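You operate a simulated robot arm through the tools that you are given. There is no shell and no other tool. Be economical: measure what you need, move in short steps, check, and stop when the job is done.

Carry out the task below with a simulated robot arm. There is one attempt and no reset: what you move stays moved.

TASK
Stack the white box on the brown one in the corner stand and clamp them square.
Fine: push the paddle by its red grip till the window reads SQUARE, green corner lever to lock; pinch and drop nothing.
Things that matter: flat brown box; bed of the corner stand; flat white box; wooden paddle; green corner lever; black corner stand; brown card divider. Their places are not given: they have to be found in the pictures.

It is judged by the outcome, as a careful person would: the job done as asked, and still so three seconds after it is handed in. It fails if anything else is knocked over, pushed out of place, dropped, spilled or broken.

THE ROBOT
A 6-joint arm with a two-finger parallel gripper, fixed in place. Base frame: the origin is at the foot of the arm, x ahead of it, y to its left, z up. Lengths are in mm, angles in degrees, forces in N, time in s.
With the tool pointing down near the work surface it reaches from about 240 to 640 mm from the base axis. Its first joint turns from -66.0 to 66.0 degrees. Payload 2.7 kg.
Tool frame: the origin (TCP) lies between the finger pads and is the grasp point; the fingertips stand 23 mm ahead of it; z points along the fingers, y is the line along which they close. The gripper opens to 94 mm. The fingers are 38 mm wide and 10 mm thick; the gripper's body (54 by 96 mm) begins 39 mm behind the TCP.
Orientation is that of the tool frame in the base frame, as a unit quaternion [x, y, z, w]. With the fingers straight down and closing along the base's y, the tool's x points along the base's -x, its y along +y and its z along -z.

THE INTERFACE
- The arm moves only by the tool apply_moves. Its argument "increments" is a list of rows, each an object (a shift or turn left out is 0, a gripper value left out holds the last) with "xyz": the shift along the tool's x, y, z in units of 30 mm (1.0 is 30 mm), a list of three; "angular": the turn, a rotation vector about the tool's x, y, z in units of 4 degrees (1.0 is 4 degrees), a list of three; "claw": the finger opening in mm, from 0 to 94. In form: [{"xyz": [dx, dy, dz], "angular": [wx, wy, wz], "claw": claw}, ...]. A call has 1 to 8 rows; each row shifts and turns the commanded pose from where the row before left it, along the tool's axes as they then stand. A call with a number of a shift or a turn outside -1 to 1 is refused whole. A row lasts 0.2 s, in which the tool goes at most 50 mm and 8.6 degrees; a call with a longer step from one row to the next is refused whole, and so is a gripper value outside its range. A pose out of reach is approached as far as the arm can. The call stops where the force on the tool passes 90 N (or 10 N more than at its start, if that is more) or the arm is blocked; 0.2 s more then pass. The fingers move at their own pace (about 45 mm/s each) and stop on an object; they squeeze with about 42 N. The grip force told is the motor's: it shows also when the fingers shut on nothing. Time passes only in rows, and 0.2 s behind the last, so rows that do not move let the fingers close. It gives the time, the measured TCP pose, the force on the tool (base axes), the opening and the grip force at its end, in the units of the frame above (readings bear some noise), and new pictures: "show" is both (left out), scene, wrist or none.
- Cameras (640 x 400 px; columns grow to the right, rows downward): "scene" is fixed at [75.9, -420.5, 1411.9]; the picture's right is [0.83, -0.56, 0.00], its down [-0.30, -0.44, -0.84] and it looks along [0.47, 0.70, -0.54] (base axes); focal length 311 px, centre (320, 200). "wrist" rides on the gripper at [-39, 0, -44] in the tool frame; the picture's right is [0.00, -1.00, 0.00], its down [0.97, 0.00, -0.24] and it looks along [0.24, 0.00, 0.97] (tool axes); focal length 218 px, centre (320, 200).
- point_at(camera, pixels): for up to 12 pixels [column, row] of the newest picture of that camera ("zoom" is the newest enlarged one), the place [x, y, z] in the base frame of the surface seen there, good to about 2 mm, but the place of the scene camera against the robot may be out by one fixed shift of up to 12 mm in any direction. No time passes.
- inspect(camera, box): a new picture of the part [left, top, right, bottom] of that camera's present view, enlarged. No time passes.
- finish_job(): hands the job in; it is judged then, once.

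Work in short steps. Measure before you move; look again where a grasp or a placing could have gone wrong, and mend it. You have 80 turns and 120 pictures in all, the two below and enlarged ones among them. Open the gripper and draw the arm clear of the work before you hand the job in, unless the task says otherwise; then end with one line.

The tools are called after ">>>" as a command line: name --argument value ..., lists and objects as JSON in quotes. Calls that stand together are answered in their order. apply_moves: Moves the arm, as the interface text tells. Its arguments: {"type":"object","properties":{"increments":{"type":"array"},"show":{"type":"string","enum":["both","scene","wrist","none"]}},"required":["increments"]} The other tools are called the same way: point_at (camera, pixels) gives the place of the surface under pixels of a picture; inspect (camera, box) takes an enlarged picture of a part of a camera's view; finish_job () hands the job in.

At the start:

```text
time_s: 0.0
ee_pos: [404.5, 9.1, 1149.4]
tcp_rot: [-0.001, 1.0, 0.0, 0.0]
wrist_force: [-0.2, -0.2, 1.2]
width: 94.2
gripper_force: 0.1
```

scene: 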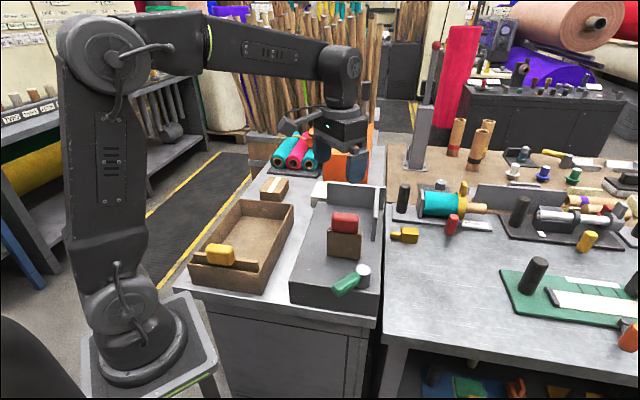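
wrist: 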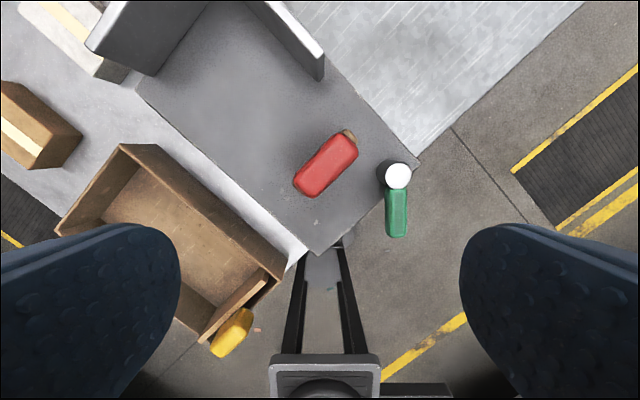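

I start by enlarging the work area: the stand (scene 290-385, 180-310), the tray with yellow grip, and the boxes behind.

>>> inspect --camera "scene" --box '[180, 130, 400, 320]'

>>> inspect --camera "wrist" --box '[0, 0, 440, 270]'

```text
2.11 times, centred on (290, 225) of scene
```

zoom: 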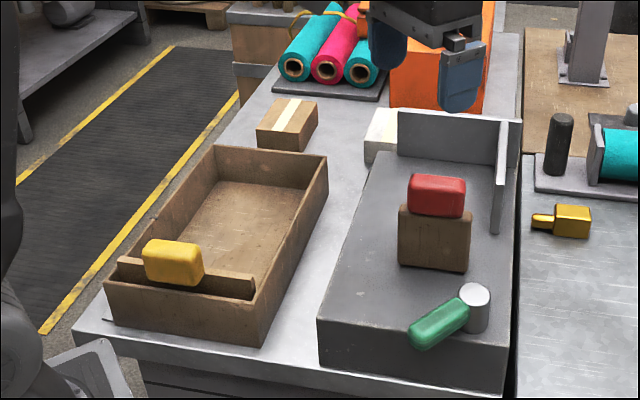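

```text
1.45 times, centred on (220, 135) of wrist
```

zoom: 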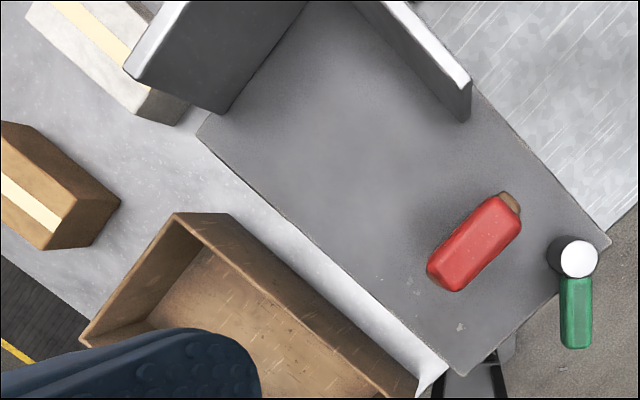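

>>> point_at --camera "wrist" --pixels '[[140, 90], [312, 250], [414, 162], [200, 60], [320, 75], [322, 166], [297, 182], [350, 136], [396, 176], [398, 232], [110, 10], [15, 100]]'

>>> point_at --camera "scene" --pixels '[[274, 184], [263, 198], [284, 198], [289, 183], [313, 197], [325, 190], [345, 218], [331, 250], [363, 268], [335, 225], [300, 290], [345, 280]]'

```text
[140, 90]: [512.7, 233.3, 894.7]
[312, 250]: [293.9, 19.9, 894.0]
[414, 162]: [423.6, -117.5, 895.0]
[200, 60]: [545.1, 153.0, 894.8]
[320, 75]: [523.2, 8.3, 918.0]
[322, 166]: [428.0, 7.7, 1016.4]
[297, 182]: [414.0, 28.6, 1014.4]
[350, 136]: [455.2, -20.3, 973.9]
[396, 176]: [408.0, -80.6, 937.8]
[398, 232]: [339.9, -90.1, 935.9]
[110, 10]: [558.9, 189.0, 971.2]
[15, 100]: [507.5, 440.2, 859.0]
```

```text
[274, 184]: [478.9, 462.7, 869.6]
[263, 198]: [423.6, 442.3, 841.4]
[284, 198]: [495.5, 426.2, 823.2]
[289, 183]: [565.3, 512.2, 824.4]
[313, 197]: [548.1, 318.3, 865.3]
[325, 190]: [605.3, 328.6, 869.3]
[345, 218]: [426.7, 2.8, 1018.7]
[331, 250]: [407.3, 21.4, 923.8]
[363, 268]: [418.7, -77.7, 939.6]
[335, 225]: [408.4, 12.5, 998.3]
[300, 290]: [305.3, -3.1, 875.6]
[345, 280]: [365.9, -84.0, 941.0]
```

>>> apply_moves --increments '[{"xyz": [0, 1, 0]}, {"xyz": [0, 1, 0]}, {"xyz": [0, 1, 0]}, {"xyz": [0, 1, 0]}, {"xyz": [0, 1, 0]}, {"xyz": [0, 1, 0]}, {"xyz": [0, 1, 0]}, {"xyz": [0, 1, 0]}]'

```text
time_s: 1.8
ee_pos: [404.3, 249.7, 1149.6]
tcp_rot: [0.001, 1.0, 0.0, 0.0]
wrist_force: [-0.4, 0.7, 1.2]
width: 93.9
gripper_force: 0.0
```

scene: 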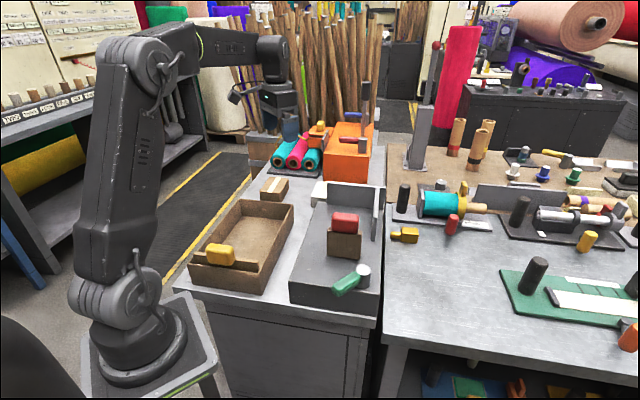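
wrist: 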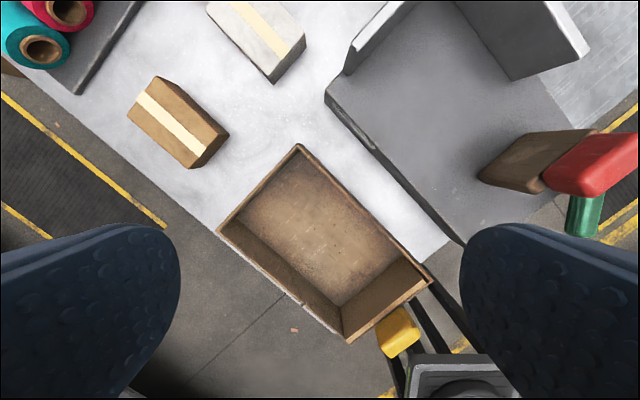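

Both boxes are now in wrist view (brown around (178,122), white around (258,40)). I measure their corners, fence and bed.

>>> point_at --camera "wrist" --pixels '[[159, 78], [128, 113], [190, 166], [227, 133], [195, 125], [210, 8], [300, 36], [270, 80], [304, 45], [258, 35], [110, 140], [245, 90]]'

>>> point_at --camera "wrist" --pixels '[[326, 90], [350, 45], [345, 72], [410, 5], [455, 3], [512, 78], [588, 48], [480, 172], [545, 190], [465, 243], [495, 100], [300, 147]]'

>>> inspect --camera "wrist" --box '[320, 0, 640, 260]'

```text
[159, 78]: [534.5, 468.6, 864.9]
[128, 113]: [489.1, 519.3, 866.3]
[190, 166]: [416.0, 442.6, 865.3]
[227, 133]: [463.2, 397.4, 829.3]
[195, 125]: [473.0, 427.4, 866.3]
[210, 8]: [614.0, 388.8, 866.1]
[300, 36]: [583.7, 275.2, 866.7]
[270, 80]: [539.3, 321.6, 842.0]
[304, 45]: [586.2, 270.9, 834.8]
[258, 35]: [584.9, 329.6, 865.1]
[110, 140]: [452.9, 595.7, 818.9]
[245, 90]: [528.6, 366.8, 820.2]
```

```text
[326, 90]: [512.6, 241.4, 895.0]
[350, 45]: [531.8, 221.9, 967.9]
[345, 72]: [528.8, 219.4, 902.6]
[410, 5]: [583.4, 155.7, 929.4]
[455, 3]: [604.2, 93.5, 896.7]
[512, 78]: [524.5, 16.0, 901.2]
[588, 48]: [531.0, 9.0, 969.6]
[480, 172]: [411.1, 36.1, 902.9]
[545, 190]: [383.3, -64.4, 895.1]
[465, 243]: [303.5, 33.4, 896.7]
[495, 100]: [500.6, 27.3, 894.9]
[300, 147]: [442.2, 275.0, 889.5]
```

```text
1.54 times, centred on (480, 130) of wrist
```

zoom: 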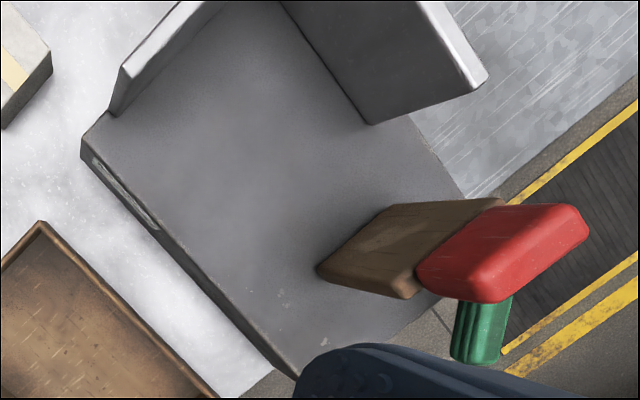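

>>> inspect --camera "wrist" --box '[320, 70, 480, 170]'

>>> inspect --camera "scene" --box '[280, 175, 400, 320]'

```text
4.00 times, centred on (400, 120) of wrist
```

zoom: 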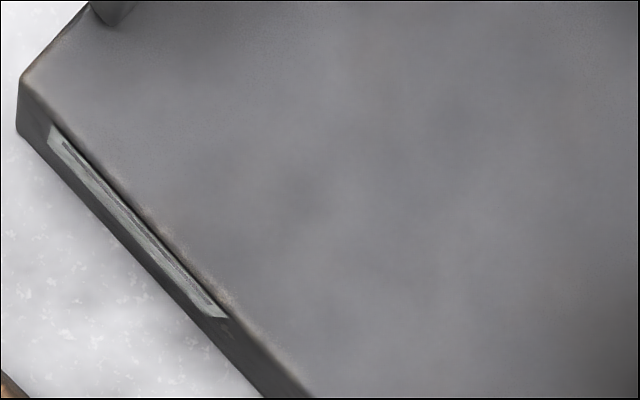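

```text
2.76 times, centred on (340, 248) of scene
```

zoom: 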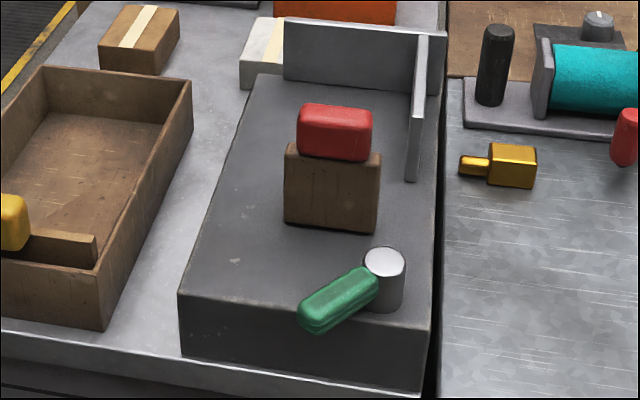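

Boxes are long along about (0.69,0.72). I yaw the gripper so it closes across the short side, descending a little over the empty tray region.

>>> apply_moves --increments '[{"xyz": [0, 0, 0.4], "angular": [0, 0, -1]}, {"xyz": [0, 0, 0.4], "angular": [0, 0, -1]}, {"xyz": [0, 0, 0.4], "angular": [0, 0, -1]}, {"xyz": [0, 0, 0.4], "angular": [0, 0, -1]}, {"xyz": [0, 0, 0.4], "angular": [0, 0, -1]}, {"xyz": [0, 0, 0.4], "angular": [0, 0, -1]}, {"xyz": [0, 0, 0.4], "angular": [0, 0, -1]}, {"xyz": [0, 0, 0.4], "angular": [0, 0, -1]}]' --show "none"

>>> apply_moves --increments '[{"angular": [0, 0, -1]}, {"angular": [0, 0, -1]}, {"angular": [0, 0, -1]}, {"angular": [0, 0, -0.3]}, {"xyz": [0, 1, 0]}, {"xyz": [0, 1, 0]}, {"xyz": [-1, 1, 0]}, {"xyz": [-1, 0, 0]}]' --show "wrist"

```text
time_s: 3.6
ee_pos: [404.6, 247.8, 1053.4]
tcp_rot: [-0.277, 0.961, 0.0, 0.001]
wrist_force: [-0.4, 0.9, -0.9]
width: 94.1
gripper_force: 0.1
```

```text
time_s: 5.4
ee_pos: [387.1, 353.5, 1053.6]
tcp_rot: [-0.384, 0.923, 0.0, 0.0]
wrist_force: [0.7, -0.4, -0.5]
width: 93.9
gripper_force: 0.0
```

wrist: 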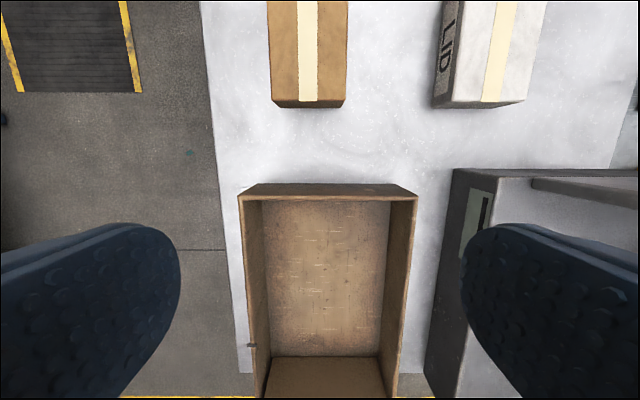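

>>> point_at --camera "wrist" --pixels '[[271, 99], [344, 99], [271, 10], [346, 10], [307, 100], [273, 106], [343, 107], [450, 101], [528, 101], [460, 10], [545, 10], [433, 106]]'

>>> point_at --camera "wrist" --pixels '[[455, 170], [540, 182], [560, 170], [240, 195], [416, 195], [490, 196], [465, 250]]'

>>> inspect --camera "wrist" --box '[420, 150, 640, 290]'

```text
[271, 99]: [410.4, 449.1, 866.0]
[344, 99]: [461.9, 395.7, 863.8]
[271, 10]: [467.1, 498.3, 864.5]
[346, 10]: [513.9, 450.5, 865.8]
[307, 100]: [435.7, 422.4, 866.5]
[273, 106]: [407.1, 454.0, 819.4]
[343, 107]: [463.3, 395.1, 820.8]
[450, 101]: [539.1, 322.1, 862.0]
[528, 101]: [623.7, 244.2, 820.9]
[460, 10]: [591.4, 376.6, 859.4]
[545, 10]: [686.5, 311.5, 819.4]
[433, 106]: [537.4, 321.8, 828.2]
```

```text
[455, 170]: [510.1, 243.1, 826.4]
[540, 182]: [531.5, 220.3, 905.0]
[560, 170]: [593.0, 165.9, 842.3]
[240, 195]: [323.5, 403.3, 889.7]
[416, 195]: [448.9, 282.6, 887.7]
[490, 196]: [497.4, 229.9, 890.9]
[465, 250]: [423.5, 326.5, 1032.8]
```

```text
2.86 times, centred on (530, 220) of wrist
```

zoom: 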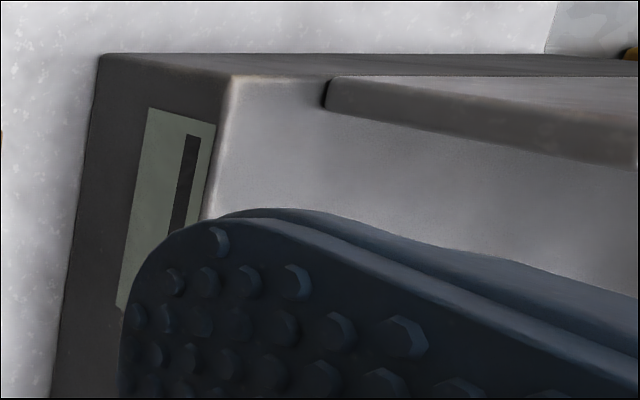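

Brown box: 74 wide, about 104 long, near face centre at (436,422). I move to 34 mm inside its near face at height, then lower to just above it.

>>> apply_moves --increments '[{"xyz": [-1, 0.25, 0], "angular": [0, 0, 0.3]}, {"xyz": [-1, 0.25, 0]}, {"xyz": [-1, 0, 0]}, {"xyz": [-0.92, 0, 0]}, {"xyz": [0, 0, 1]}, {"xyz": [0, 0, 1]}, {"xyz": [0, 0, 1]}, {"xyz": [0, 0, 1]}]' --show "both"

```text
time_s: 7.2
ee_pos: [447.3, 432.1, 929.2]
tcp_rot: [-0.375, 0.927, 0.0, 0.0]
wrist_force: [0.4, -0.7, 0.7]
width: 94.2
gripper_force: 0.1
out of reach, approached as far as the arm can: row 4
```

scene: 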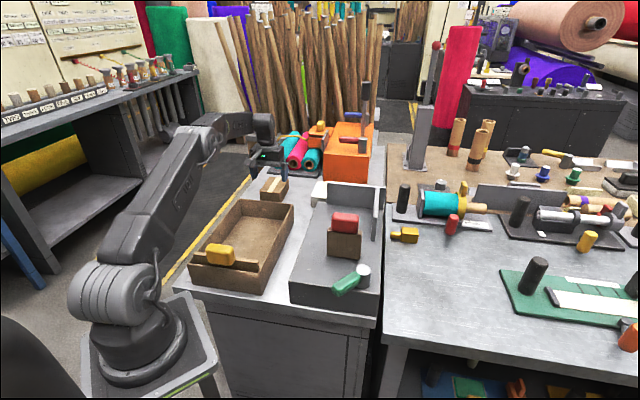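
wrist: 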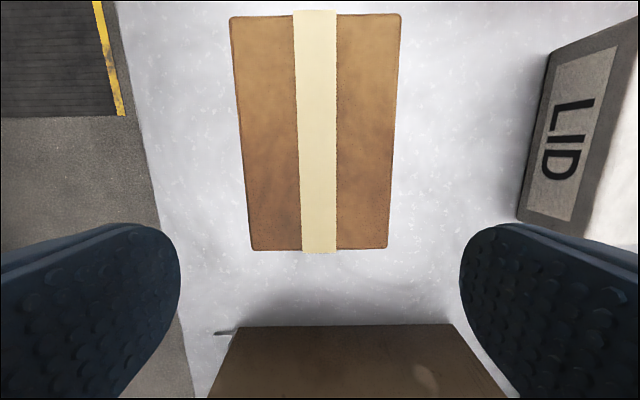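

>>> point_at --camera "wrist" --pixels '[[256, 246], [384, 244], [233, 20], [398, 18], [318, 246], [316, 14]]'

>>> apply_moves --increments '[{"xyz": [-0.5, 0, 0.3]}, {"xyz": [-0.3, 0, 0.3]}]' --show "none"

```text
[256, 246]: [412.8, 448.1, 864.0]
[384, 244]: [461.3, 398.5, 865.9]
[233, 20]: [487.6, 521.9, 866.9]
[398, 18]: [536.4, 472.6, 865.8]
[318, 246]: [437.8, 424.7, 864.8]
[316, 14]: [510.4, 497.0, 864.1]
```

```text
time_s: 7.8
ee_pos: [462.5, 447.0, 908.2]
tcp_rot: [-0.375, 0.927, 0.001, -0.001]
wrist_force: [-0.5, 0.5, 0.3]
width: 94.3
gripper_force: 0.0
```

TCP sits 18 mm short of the box centre and on its centre line. I lower to z≈850 while stretching a bit further.

>>> apply_moves --increments '[{"xyz": [-0.2, 0, 0.7]}, {"xyz": [-0.2, 0, 0.7]}, {"xyz": [0, 0, 0.5]}, {}]' --show "wrist"

```text
time_s: 8.8
ee_pos: [463.4, 447.7, 853.4]
tcp_rot: [-0.375, 0.927, 0.0, 0.0]
wrist_force: [0.6, 0.0, 0.1]
width: 94.0
gripper_force: 0.1
out of reach, approached as far as the arm can: row 1, 2
```

wrist: 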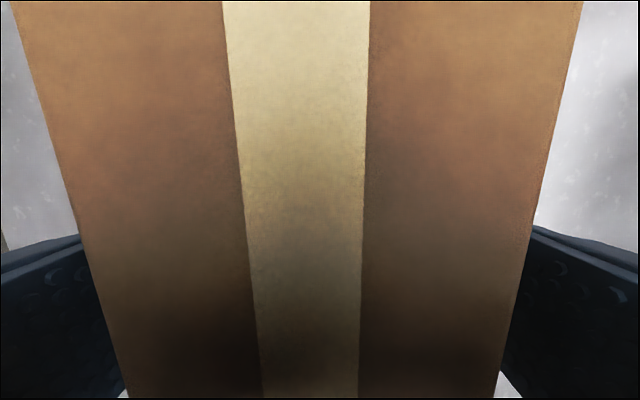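

Fingers straddle the box at z 853. Close gently at 18 mm off centre, then lift a little and check.

>>> apply_moves --increments '[{"claw": 60}, {}, {}, {}, {"xyz": [0, 0, -0.3]}, {"xyz": [0, 0, -0.5]}, {"xyz": [0, 0, -0.7]}]' --show "both"

```text
time_s: 10.4
ee_pos: [463.1, 446.7, 897.1]
tcp_rot: [-0.375, 0.927, 0.0, 0.001]
wrist_force: [0.4, 0.5, -1.4]
width: 74.6
gripper_force: 41.9
```

scene: 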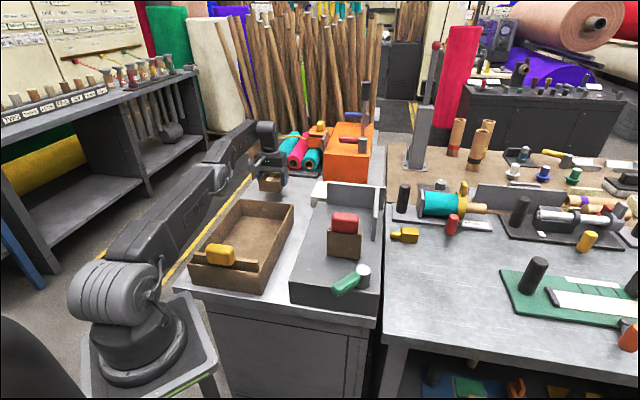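
wrist: 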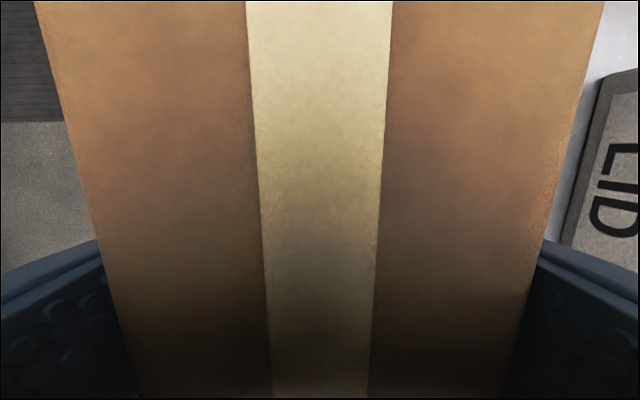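

Brown box is held securely (74.6 mm wide). I raise it and draw it back, then swing toward the stand while turning it 90°.

>>> apply_moves --increments '[{"xyz": [0.2, 0, -1]}, {"xyz": [0.4, 0, -1]}, {"xyz": [0.5, 0, -1]}, {"xyz": [0.5, 0, -1]}, {"xyz": [0.5, 0, -1]}, {"xyz": [0, -0.8, -0.5], "angular": [0, 0, 1]}, {"xyz": [0, -0.8, 0], "angular": [0, 0, 1]}, {"xyz": [0, -0.8, 0], "angular": [0, 0, 1]}]' --show "none"

>>> apply_moves --increments '[{"xyz": [0, -0.8, 0], "angular": [0, 0, 1]}, {"xyz": [0, -0.8, 0], "angular": [0, 0, 1]}, {"xyz": [0, -0.8, 0], "angular": [0, 0, 1]}, {"xyz": [0, -0.8, 0], "angular": [0, 0, 1]}, {"xyz": [0, -0.8, 0], "angular": [0, 0, 1]}, {"xyz": [0, -0.8, 0], "angular": [0, 0, 1]}, {"xyz": [0, 0, 0], "angular": [0, 0, 1]}, {"xyz": [0, 0, 0], "angular": [0, 0, 1]}]' --show "both"

```text
time_s: 12.2
ee_pos: [462.2, 348.9, 1063.0]
tcp_rot: [-0.275, 0.961, 0.0, 0.0]
wrist_force: [1.1, 0.2, -1.5]
width: 74.3
gripper_force: 42.3
```

```text
time_s: 14.0
ee_pos: [516.7, 216.6, 1061.1]
tcp_rot: [0.001, 1.0, 0.0, -0.001]
wrist_force: [-0.1, 0.0, -0.3]
width: 74.1
gripper_force: 42.1
```

scene: 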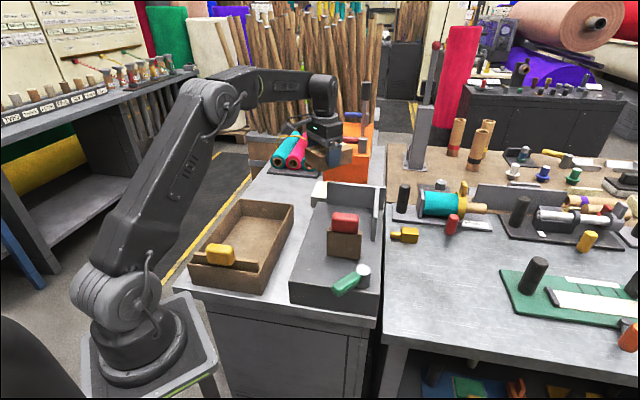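
wrist: 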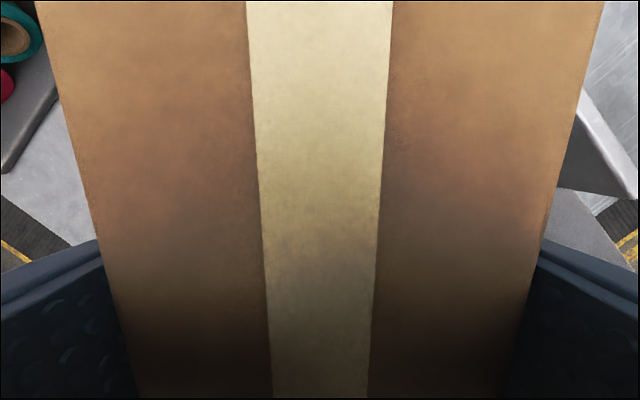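

>>> point_at --camera "scene" --pixels '[[340, 197], [365, 203], [334, 205], [355, 211], [373, 225], [370, 235], [345, 218], [333, 240], [355, 240], [329, 254], [357, 258], [290, 283]]'

>>> inspect --camera "scene" --box '[300, 170, 400, 270]'

```text
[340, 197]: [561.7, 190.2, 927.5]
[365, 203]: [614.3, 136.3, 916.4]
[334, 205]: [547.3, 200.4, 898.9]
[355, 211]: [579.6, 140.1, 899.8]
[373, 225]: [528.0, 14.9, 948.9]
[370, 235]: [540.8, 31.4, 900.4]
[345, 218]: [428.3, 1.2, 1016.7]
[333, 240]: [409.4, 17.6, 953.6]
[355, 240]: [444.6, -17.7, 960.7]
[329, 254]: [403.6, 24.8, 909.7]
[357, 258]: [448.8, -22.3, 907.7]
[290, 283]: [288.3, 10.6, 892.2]
```

```text
4.00 times, centred on (350, 220) of scene
```

zoom: 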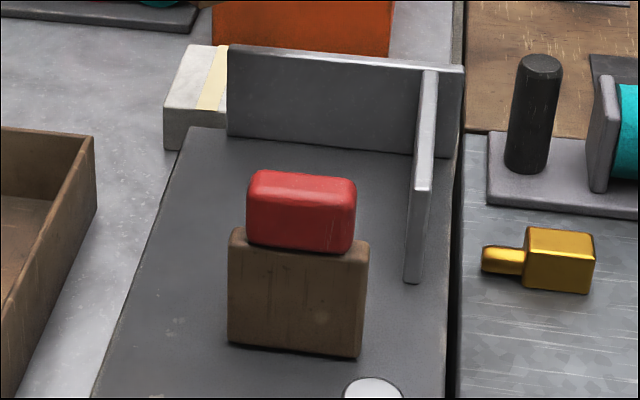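

Fence 1 inner face u≈532, fence 2 inner face v≈357 (u along (0.713,0.701), v along (0.701,-0.713)); paddle spans v≈263–333, so the box goes long side on fence 1. I shift over the corner and turn to −45.5°.

>>> apply_moves --increments '[{"xyz": [-0.24, -0.92, 0]}, {"xyz": [-0.24, -0.92, 0]}, {"xyz": [-0.24, -0.92, 0]}, {"angular": [0, 0, 1]}, {"angular": [0, 0, 1]}, {"angular": [0, 0, 1]}, {"angular": [0, 0, 1]}, {"angular": [0, 0, 1]}]' --show "none"

>>> apply_moves --increments '[{"angular": [0, 0, 1]}, {"angular": [0, 0, 1]}, {"angular": [0, 0, 1]}, {"angular": [0, 0, 1]}, {"angular": [0, 0, 1]}, {"angular": [0, 0, 1]}, {"angular": [0, 0, 0.4]}, {}]' --show "both"

```text
time_s: 15.8
ee_pos: [538.8, 133.5, 1064.7]
tcp_rot: [0.175, 0.985, 0.0, 0.0]
wrist_force: [-0.1, 0.1, -0.9]
width: 74.4
gripper_force: 41.6
```

```text
time_s: 17.6
ee_pos: [538.7, 134.1, 1063.0]
tcp_rot: [0.388, 0.922, 0.0, -0.001]
wrist_force: [0.1, -0.3, 0.1]
width: 74.7
gripper_force: 42.0
```

scene: 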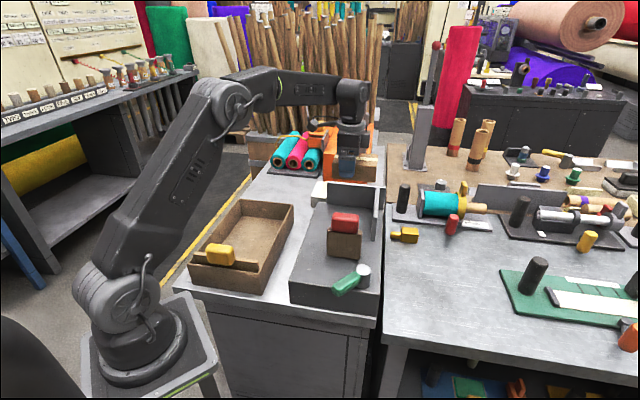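
wrist: 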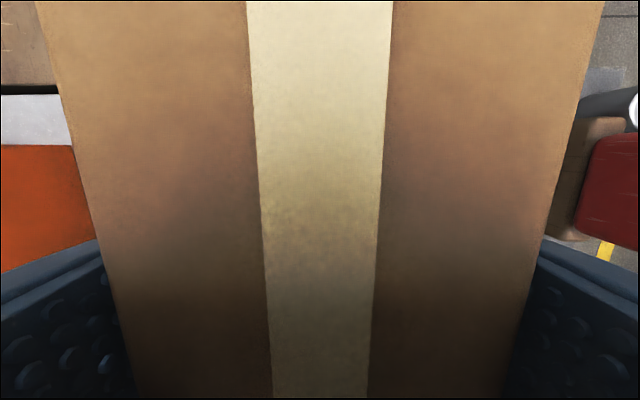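

>>> apply_moves --increments '[{"xyz": [0, 0, 0.8]}, {"xyz": [0, 0, 0.7]}, {}]' --show "none"

>>> inspect --camera "scene" --box '[290, 130, 420, 250]'

```text
time_s: 18.4
ee_pos: [539.4, 132.9, 1017.3]
tcp_rot: [0.387, 0.922, 0.0, 0.0]
wrist_force: [0.9, -0.3, -0.6]
width: 74.2
gripper_force: 42.1
```

```text
3.33 times, centred on (355, 190) of scene
```

zoom: 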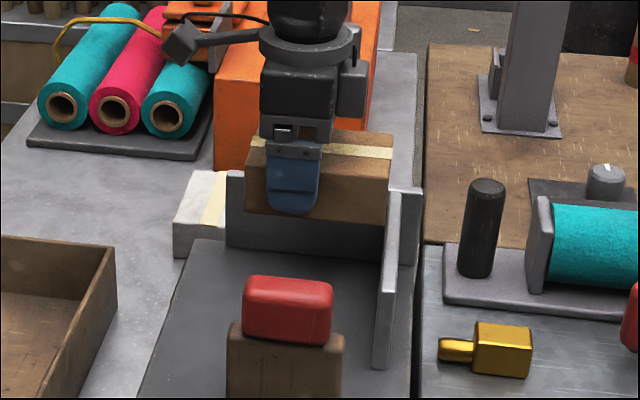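

>>> point_at --camera "zoom" --pixels '[[386, 165], [384, 205], [255, 195], [376, 300], [389, 250], [388, 215], [300, 235], [345, 240], [385, 340], [250, 170], [232, 200]]'

```text
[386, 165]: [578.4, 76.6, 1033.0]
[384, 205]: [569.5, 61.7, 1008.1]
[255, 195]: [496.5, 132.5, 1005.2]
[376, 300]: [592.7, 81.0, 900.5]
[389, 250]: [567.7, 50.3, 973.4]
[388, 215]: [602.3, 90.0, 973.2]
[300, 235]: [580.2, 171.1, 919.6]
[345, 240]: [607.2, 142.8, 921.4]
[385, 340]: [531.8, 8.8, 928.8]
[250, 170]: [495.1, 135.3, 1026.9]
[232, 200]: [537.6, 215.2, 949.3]
```

Box right end clears fence 2 by about 3 mm; I back off 6 mm from fence 1 for the gripper body and descend to the bed.

>>> apply_moves --increments '[{"xyz": [0.04, -0.2, 0.4]}, {"xyz": [0, 0, 0.8]}, {"xyz": [0, 0, 0.8]}, {"xyz": [0, 0, 0.5]}, {"xyz": [0, 0, 0.25]}, {}]' --show "scene"

```text
time_s: 19.8
ee_pos: [533.0, 130.7, 934.9]
tcp_rot: [0.388, 0.922, 0.001, 0.0]
wrist_force: [0.1, -0.2, -1.4]
width: 74.6
gripper_force: 41.6
```

scene: 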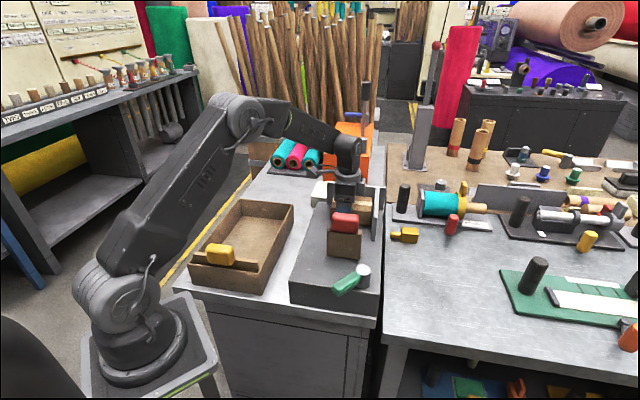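

Still about 6 mm above the bed; lower until contact.

>>> apply_moves --increments '[{"xyz": [0, 0, 0.13]}, {"xyz": [0, 0, 0.05]}, {}]' --show "none"

>>> inspect --camera "scene" --box '[290, 150, 410, 270]'

```text
time_s: 20.6
ee_pos: [532.1, 130.6, 929.7]
tcp_rot: [0.387, 0.922, 0.0, 0.0]
wrist_force: [0.4, -0.6, -0.8]
width: 74.3
gripper_force: 41.7
```

```text
3.33 times, centred on (350, 210) of scene
```

zoom: 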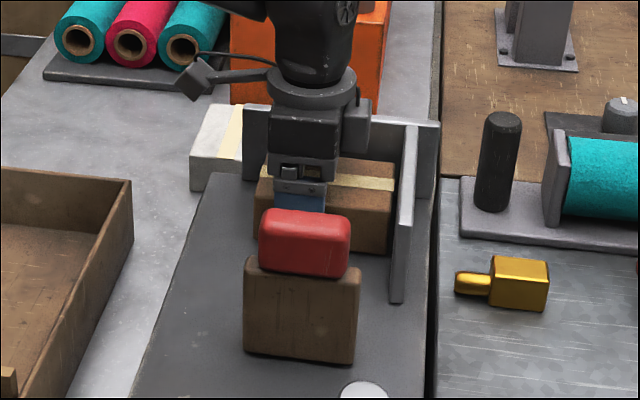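

>>> apply_moves --increments '[{"xyz": [0, 0, 0.05]}, {}]' --show "none"

```text
time_s: 21.2
ee_pos: [533.6, 129.9, 928.7]
tcp_rot: [0.387, 0.922, 0.0, 0.0]
wrist_force: [0.5, -0.3, -1.4]
width: 74.3
gripper_force: 41.9
```

>>> apply_moves --increments '[{"xyz": [0, 0, 0.05]}, {}]' --show "none"

>>> apply_moves --increments '[{"xyz": [0, 0, 0.04]}, {}]' --show "none"

```text
time_s: 21.8
ee_pos: [532.7, 130.6, 927.9]
tcp_rot: [0.387, 0.922, 0.001, 0.001]
wrist_force: [-1.3, -0.3, 7.3]
width: 74.3
gripper_force: 41.5
```

```text
time_s: 22.4
ee_pos: [532.7, 130.5, 928.4]
tcp_rot: [0.388, 0.922, 0.001, 0.001]
wrist_force: [-7.9, -1.8, 27.2]
width: 74.4
gripper_force: 41.9
```

The box is on the bed (27 N). Open modestly to 84 mm (fence 1 is near the outer finger) and rise straight up.

>>> apply_moves --increments '[{"claw": 84}, {}, {"xyz": [0, 0, -0.5]}, {"xyz": [0, 0, -1]}, {"xyz": [0, 0, -1]}, {"xyz": [0, 0, -1]}, {"xyz": [0, 0, -1]}]' --show "both"

```text
time_s: 24.0
ee_pos: [532.7, 127.8, 1061.8]
tcp_rot: [0.387, 0.922, 0.0, 0.0]
wrist_force: [-0.6, 0.5, 0.0]
width: 83.9
gripper_force: 0.1
```

scene: 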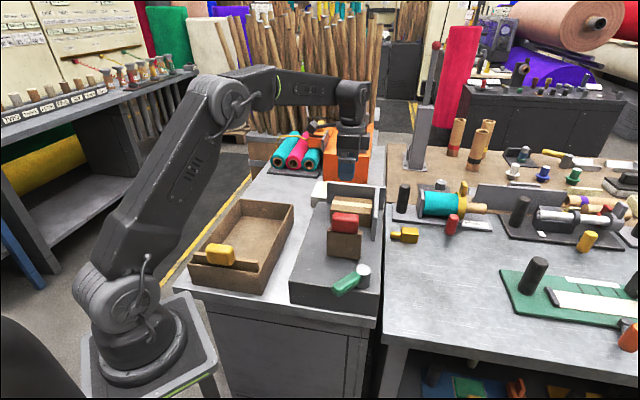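
wrist: 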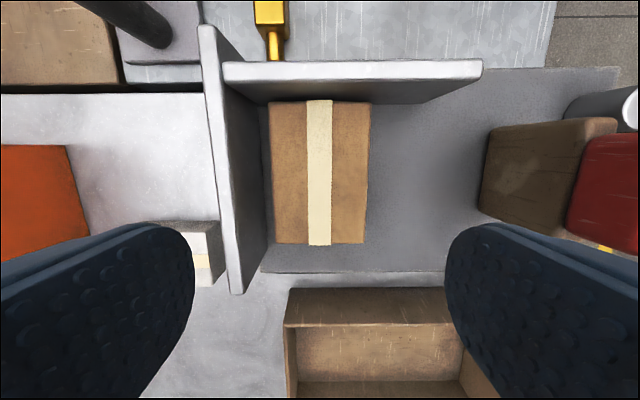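

>>> point_at --camera "wrist" --pixels '[[272, 107], [370, 106], [274, 240], [364, 240], [262, 200], [250, 230], [262, 268], [450, 100], [400, 103], [478, 200], [500, 140], [430, 275]]'

>>> inspect --camera "wrist" --box '[190, 30, 510, 290]'

```text
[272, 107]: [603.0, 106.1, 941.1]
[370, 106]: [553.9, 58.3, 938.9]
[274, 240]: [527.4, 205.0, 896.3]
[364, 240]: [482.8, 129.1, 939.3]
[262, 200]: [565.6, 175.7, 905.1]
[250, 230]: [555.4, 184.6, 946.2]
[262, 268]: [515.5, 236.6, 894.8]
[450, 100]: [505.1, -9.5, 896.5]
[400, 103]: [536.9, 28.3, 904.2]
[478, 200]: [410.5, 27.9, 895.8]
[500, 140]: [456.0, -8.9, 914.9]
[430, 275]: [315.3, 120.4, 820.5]
```

```text
1.54 times, centred on (350, 160) of wrist
```

zoom: 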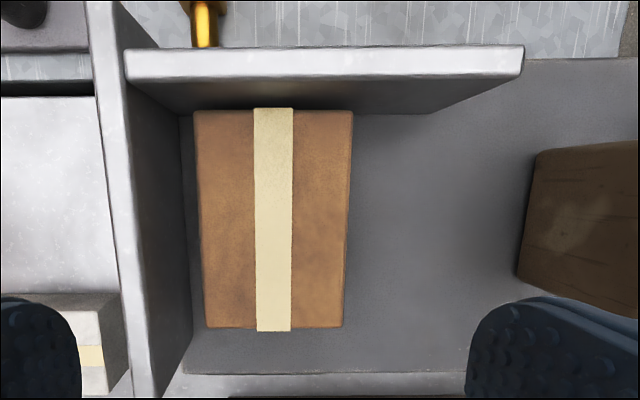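

Brown box sits with ~6 mm gap to fence 2 and ~20 mm to fence 1 (paddle's travel). I set the fingers half-open on its left end to slide it against fence 2.

>>> apply_moves --increments '[{"xyz": [0.7, 0.05, 0], "claw": 40}, {"xyz": [0.7, 0, 0]}, {"xyz": [0.75, 0, 0]}, {"xyz": [0, 0, 1]}, {"xyz": [0, 0, 1]}, {"xyz": [0, 0, 1]}, {"xyz": [0, 0, 1]}, {"xyz": [0, 0, 0.4]}]' --show "wrist"

```text
time_s: 25.8
ee_pos: [487.2, 177.2, 927.7]
tcp_rot: [0.387, 0.922, 0.0, 0.0]
wrist_force: [-0.7, -0.3, -0.4]
width: 40.2
gripper_force: 0.0
```

wrist: 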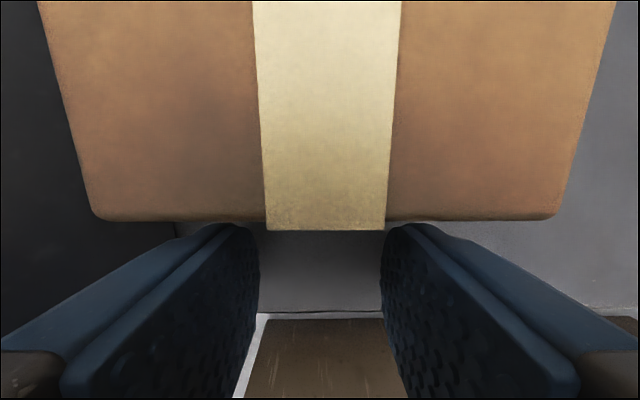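

>>> apply_moves --increments '[{"xyz": [-0.2, 0, 0]}, {"xyz": [-0.2, 0, 0]}, {"xyz": [-0.1, 0, 0]}, {}]' --show "none"

>>> apply_moves --increments '[{"xyz": [-0.06, 0, 0]}, {"xyz": [-0.04, 0, 0]}]' --show "none"

```text
time_s: 26.8
ee_pos: [494.9, 169.9, 929.9]
tcp_rot: [0.387, 0.922, -0.001, -0.003]
wrist_force: [-29.7, 19.1, 4.8]
width: 40.1
gripper_force: 0.3
```

```text
time_s: 27.4
ee_pos: [496.0, 169.8, 929.1]
tcp_rot: [0.386, 0.922, 0.001, -0.005]
wrist_force: [-46.2, 29.5, 8.8]
width: 40.2
gripper_force: 0.1
```

35–55 N with no advance: the box is already against fence 2. Back off and lift away, then head to the white box.

>>> apply_moves --increments '[{"xyz": [0.5, 0, 0]}, {"xyz": [0.2, 0, -0.5]}, {"xyz": [0, 0, -1]}, {"xyz": [0, 0, -1]}, {"xyz": [0, 0, -1]}, {"xyz": [0, 0, -1]}]' --show "wrist"

```text
time_s: 28.8
ee_pos: [488.1, 179.7, 1063.3]
tcp_rot: [0.387, 0.922, 0.0, 0.0]
wrist_force: [0.4, -0.1, 0.4]
width: 39.9
gripper_force: 0.1
```

wrist: 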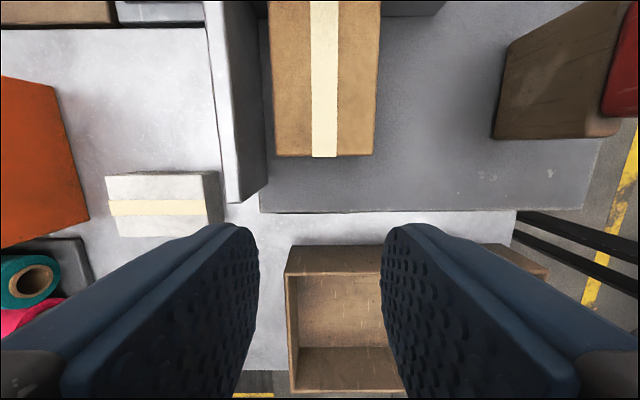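

>>> point_at --camera "wrist" --pixels '[[107, 179], [201, 176], [205, 230], [119, 234], [202, 208], [110, 208], [222, 190], [60, 130], [278, 152], [374, 152], [324, 152]]'

>>> inspect --camera "wrist" --box '[60, 130, 280, 280]'

```text
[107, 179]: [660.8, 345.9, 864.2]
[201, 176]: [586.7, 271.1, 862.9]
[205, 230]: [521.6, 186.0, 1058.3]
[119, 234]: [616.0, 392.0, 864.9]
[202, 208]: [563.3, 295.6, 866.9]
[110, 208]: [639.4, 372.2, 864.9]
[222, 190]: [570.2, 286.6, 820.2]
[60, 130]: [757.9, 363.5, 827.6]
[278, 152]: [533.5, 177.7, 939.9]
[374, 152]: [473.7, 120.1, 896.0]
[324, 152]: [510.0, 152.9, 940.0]
```

```text
2.67 times, centred on (170, 205) of wrist
```

zoom: 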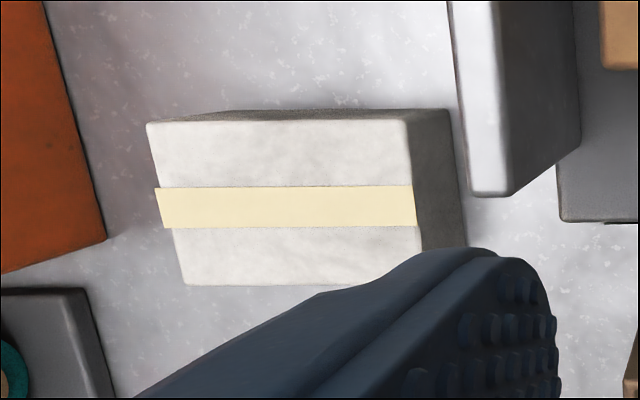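

White box: near end mid (564,294), direction 45.3°, same size. Its centre is at r≈687, so I'll lean the tool outward. First yaw back by 90.8° at height.

>>> apply_moves --increments '[{"angular": [0, 0, -1], "claw": 94}, {"angular": [0, 0, -1]}, {"angular": [0, 0, -1]}, {"angular": [0, 0, -1]}, {"angular": [0, 0, -1]}, {"angular": [0, 0, -1]}, {"angular": [0, 0, -1]}, {"angular": [0, 0, -1]}]' --show "none"

>>> apply_moves --increments '[{"angular": [0, 0, -1]}, {"angular": [0, 0, -1]}, {"angular": [0, 0, -1]}, {"angular": [0, 0, -1]}, {"angular": [0, 0, -1]}, {"angular": [0, 0, -1]}, {"angular": [0, 0, -1]}, {"angular": [0, 0, -1]}]' --show "none"

>>> apply_moves --increments '[{"angular": [0, 0, -1]}, {"angular": [0, 0, -1]}, {"angular": [0, 0, -1]}, {"angular": [0, 0, -1]}, {"angular": [0, 0, -1]}, {"angular": [0, 0, -1]}, {"angular": [0, 0, -0.7]}]' --show "none"

```text
time_s: 30.6
ee_pos: [486.1, 180.2, 1063.1]
tcp_rot: [0.118, 0.993, 0.0, 0.0]
wrist_force: [0.0, 0.2, 1.1]
width: 94.0
gripper_force: 0.0
```

```text
time_s: 32.4
ee_pos: [488.7, 179.7, 1064.5]
tcp_rot: [-0.16, 0.987, 0.0, 0.001]
wrist_force: [0.2, -0.3, 0.8]
width: 94.2
gripper_force: 0.1
```

```text
time_s: 34.0
ee_pos: [486.9, 179.6, 1065.2]
tcp_rot: [-0.385, 0.923, -0.001, 0.0]
wrist_force: [-0.2, 0.5, -0.3]
width: 94.1
gripper_force: 0.0
```

>>> apply_moves --increments '[{"xyz": [-0.8, 0.17, 0.35]}, {"xyz": [-0.8, 0.17, 0.35]}, {"xyz": [-0.8, 0.17, 0.35]}, {"xyz": [-0.8, 0.17, 0.35], "angular": [0, -1, 0]}, {"xyz": [-0.7, 0.17, 0.2], "angular": [0, -1, 0]}, {"angular": [0, -1, 0]}, {"angular": [0, -1, 0]}]' --show "both"

```text
time_s: 35.6
ee_pos: [551.6, 281.1, 1017.0]
tcp_rot: [-0.381, 0.914, 0.054, 0.129]
wrist_force: [0.8, 0.4, 0.4]
width: 93.9
gripper_force: 0.0
```

scene: 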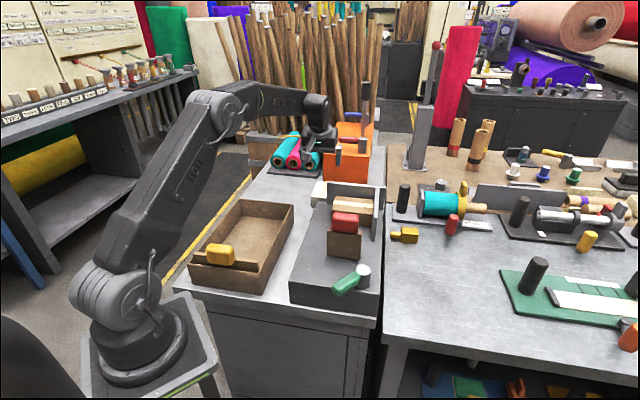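
wrist: 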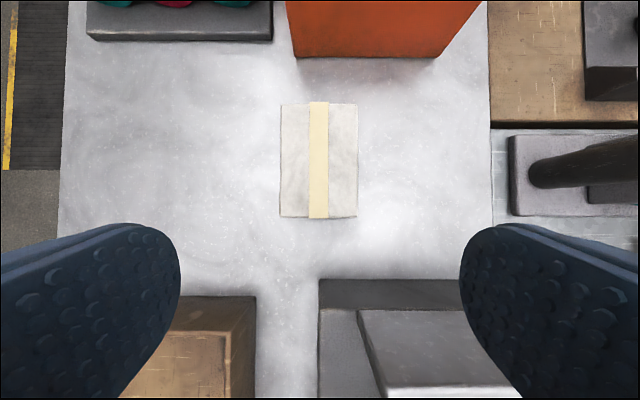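

>>> point_at --camera "wrist" --pixels '[[283, 215], [355, 214], [282, 108], [357, 107], [319, 215], [319, 105], [318, 285], [360, 320], [380, 60], [380, 45]]'

```text
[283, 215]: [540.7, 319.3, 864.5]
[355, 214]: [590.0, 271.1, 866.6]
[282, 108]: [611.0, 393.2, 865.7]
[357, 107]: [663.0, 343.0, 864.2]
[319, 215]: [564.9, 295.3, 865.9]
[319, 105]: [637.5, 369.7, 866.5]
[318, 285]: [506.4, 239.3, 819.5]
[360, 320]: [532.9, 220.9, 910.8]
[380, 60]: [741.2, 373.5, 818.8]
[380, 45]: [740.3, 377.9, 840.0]
```

The approach line along the tool axis lands 30 mm inside the near end. Advance 120 mm along the tool axis first.

>>> apply_moves --increments '[{"xyz": [0, 0, 0.9]}, {"xyz": [0, 0, 0.9]}, {"xyz": [0, 0, 0.9]}, {"xyz": [0, 0, 0.8]}, {"xyz": [0, 0, 0.5]}, {}]' --show "wrist"

```text
time_s: 37.0
ee_pos: [575.3, 305.8, 902.6]
tcp_rot: [-0.381, 0.914, 0.054, 0.128]
wrist_force: [0.6, 0.6, -0.4]
width: 94.3
gripper_force: 0.0
```

wrist: 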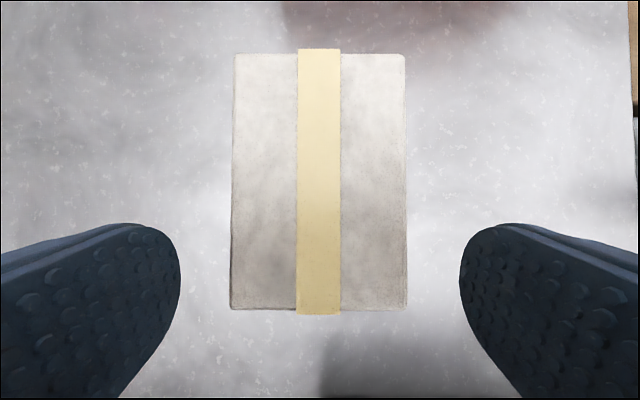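

>>> apply_moves --increments '[{"xyz": [-0.15, 0, 0.6]}, {"xyz": [-0.15, 0, 0.6]}, {"xyz": [0, 0, 0.33]}, {}]' --show "wrist"

```text
time_s: 38.0
ee_pos: [589.8, 320.0, 859.5]
tcp_rot: [-0.38, 0.914, 0.054, 0.129]
wrist_force: [-0.1, -0.5, 0.5]
width: 93.8
gripper_force: 0.0
```

wrist: 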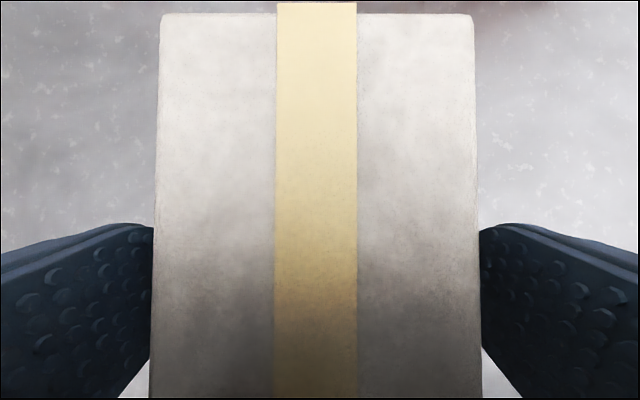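

Reach is fine; I go 14 mm further out to the box centre and slightly lower, then close and lift a little.

>>> apply_moves --increments '[{"xyz": [-0.45, 0, -0.05]}, {}, {"claw": 60}, {}, {}, {}]' --show "none"

```text
time_s: 39.4
ee_pos: [598.1, 328.7, 866.3]
tcp_rot: [-0.381, 0.914, 0.054, 0.129]
wrist_force: [-0.6, -0.3, 0.6]
width: 74.5
gripper_force: 42.4
```

Gripped but 10 mm too high; reopen, lower 11 mm, and close again.

>>> apply_moves --increments '[{"claw": 94}, {}, {"xyz": [0.1, 0, 0.36]}, {}, {"claw": 60}, {}, {}, {}]' --show "wrist"

```text
time_s: 41.2
ee_pos: [599.1, 327.5, 854.5]
tcp_rot: [-0.381, 0.914, 0.053, 0.129]
wrist_force: [0.7, 0.7, -0.5]
width: 74.3
gripper_force: 41.8
```

wrist: 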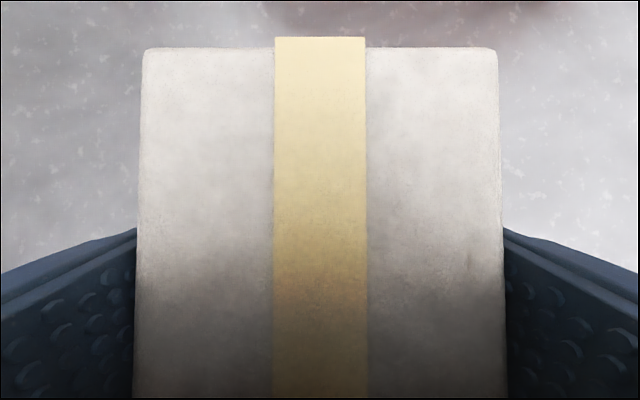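

>>> apply_moves --increments '[{"xyz": [-0.1, 0, -0.3]}, {"xyz": [-0.15, 0, -0.6]}, {"xyz": [0, 0, -0.9]}, {"xyz": [0, 0, -1]}, {"xyz": [0, 0, -1]}, {"xyz": [0, 0, -1]}, {"xyz": [0, 0, -1]}, {"xyz": [0, 0, -1]}]' --show "both"

```text
time_s: 43.0
ee_pos: [564.3, 292.8, 1053.3]
tcp_rot: [-0.381, 0.914, 0.054, 0.128]
wrist_force: [0.1, 0.0, -0.1]
width: 74.8
gripper_force: 41.8
```

scene: 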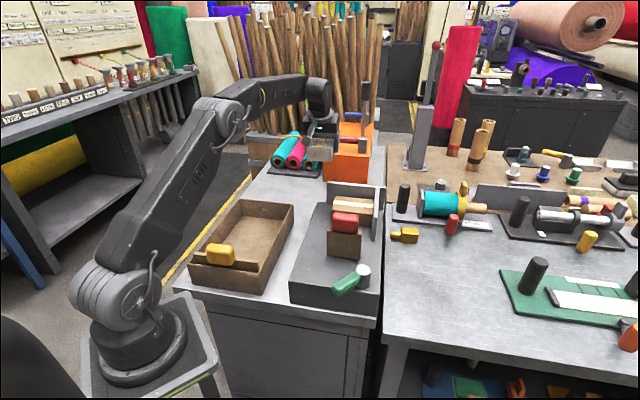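
wrist: 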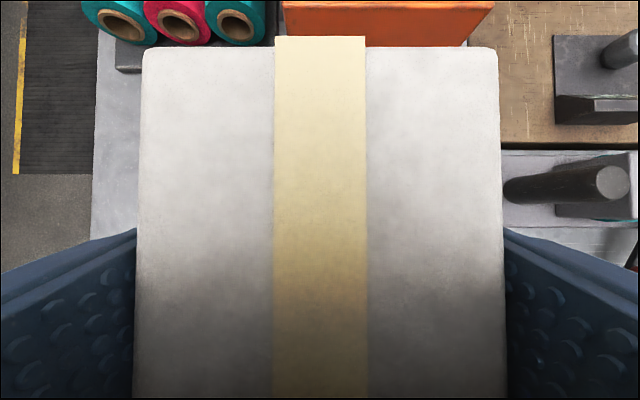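

White box held. Draw back 84 mm level, then turn about the vertical (tool vector (0.276,0,0.961)), keeping the box flat.

>>> apply_moves --increments '[{"xyz": [0.9, 0, -0.26]}, {"xyz": [0.9, 0, -0.26]}, {"xyz": [0.9, 0, -0.26]}, {"angular": [0.276, 0, 0.961]}, {"angular": [0.276, 0, 0.961]}, {"angular": [0.276, 0, 0.961]}, {"angular": [0.276, 0, 0.961]}, {"angular": [0.276, 0, 0.961]}]' --show "none"

>>> apply_moves --increments '[{"angular": [0.276, 0, 0.961]}, {"angular": [0.276, 0, 0.961]}, {"angular": [0.276, 0, 0.961]}, {"angular": [0.276, 0, 0.961]}, {"angular": [0.276, 0, 0.961]}, {"angular": [0.276, 0, 0.961]}, {"angular": [0.276, 0, 0.961]}, {"angular": [0.276, 0, 0.961]}]' --show "none"

>>> apply_moves --increments '[{"angular": [0.276, 0, 0.961]}, {"angular": [0.276, 0, 0.961]}, {"angular": [0.276, 0, 0.961]}, {"angular": [0.276, 0, 0.961]}, {"angular": [0.276, 0, 0.961]}, {"angular": [0.276, 0, 0.961]}, {"angular": [0.276, 0, 0.961]}, {"angular": [0.276, 0, 0.961]}]' --show "both"

```text
time_s: 44.8
ee_pos: [505.8, 235.1, 1053.8]
tcp_rot: [-0.216, 0.967, 0.031, 0.136]
wrist_force: [-0.2, 0.9, -0.5]
width: 74.4
gripper_force: 41.8
```

```text
time_s: 46.6
ee_pos: [504.5, 234.7, 1053.2]
tcp_rot: [0.058, 0.989, -0.008, 0.139]
wrist_force: [0.1, -0.5, -0.6]
width: 74.8
gripper_force: 42.4
```

```text
time_s: 48.4
ee_pos: [505.3, 234.8, 1052.5]
tcp_rot: [0.329, 0.934, -0.046, 0.131]
wrist_force: [0.2, 0.2, -1.7]
width: 74.7
gripper_force: 42.2
```

scene: 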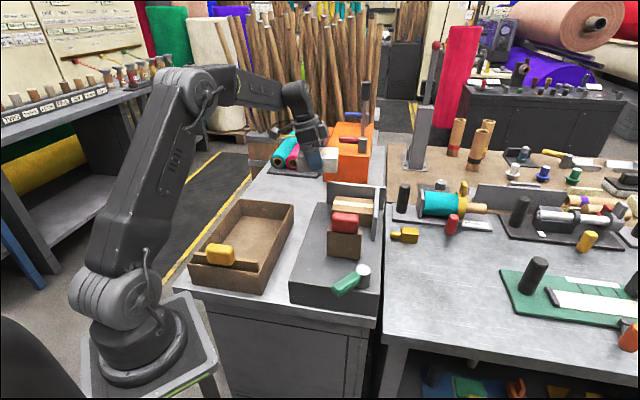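
wrist: 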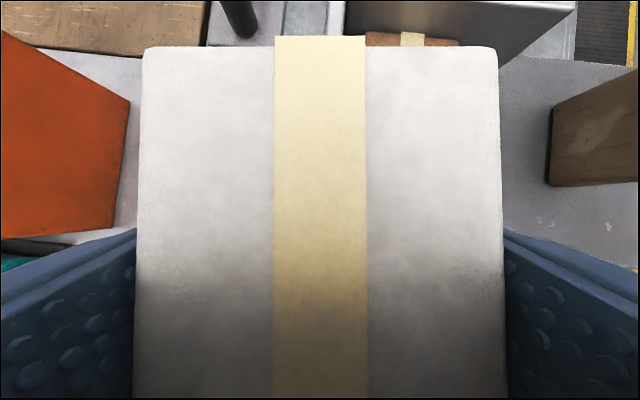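

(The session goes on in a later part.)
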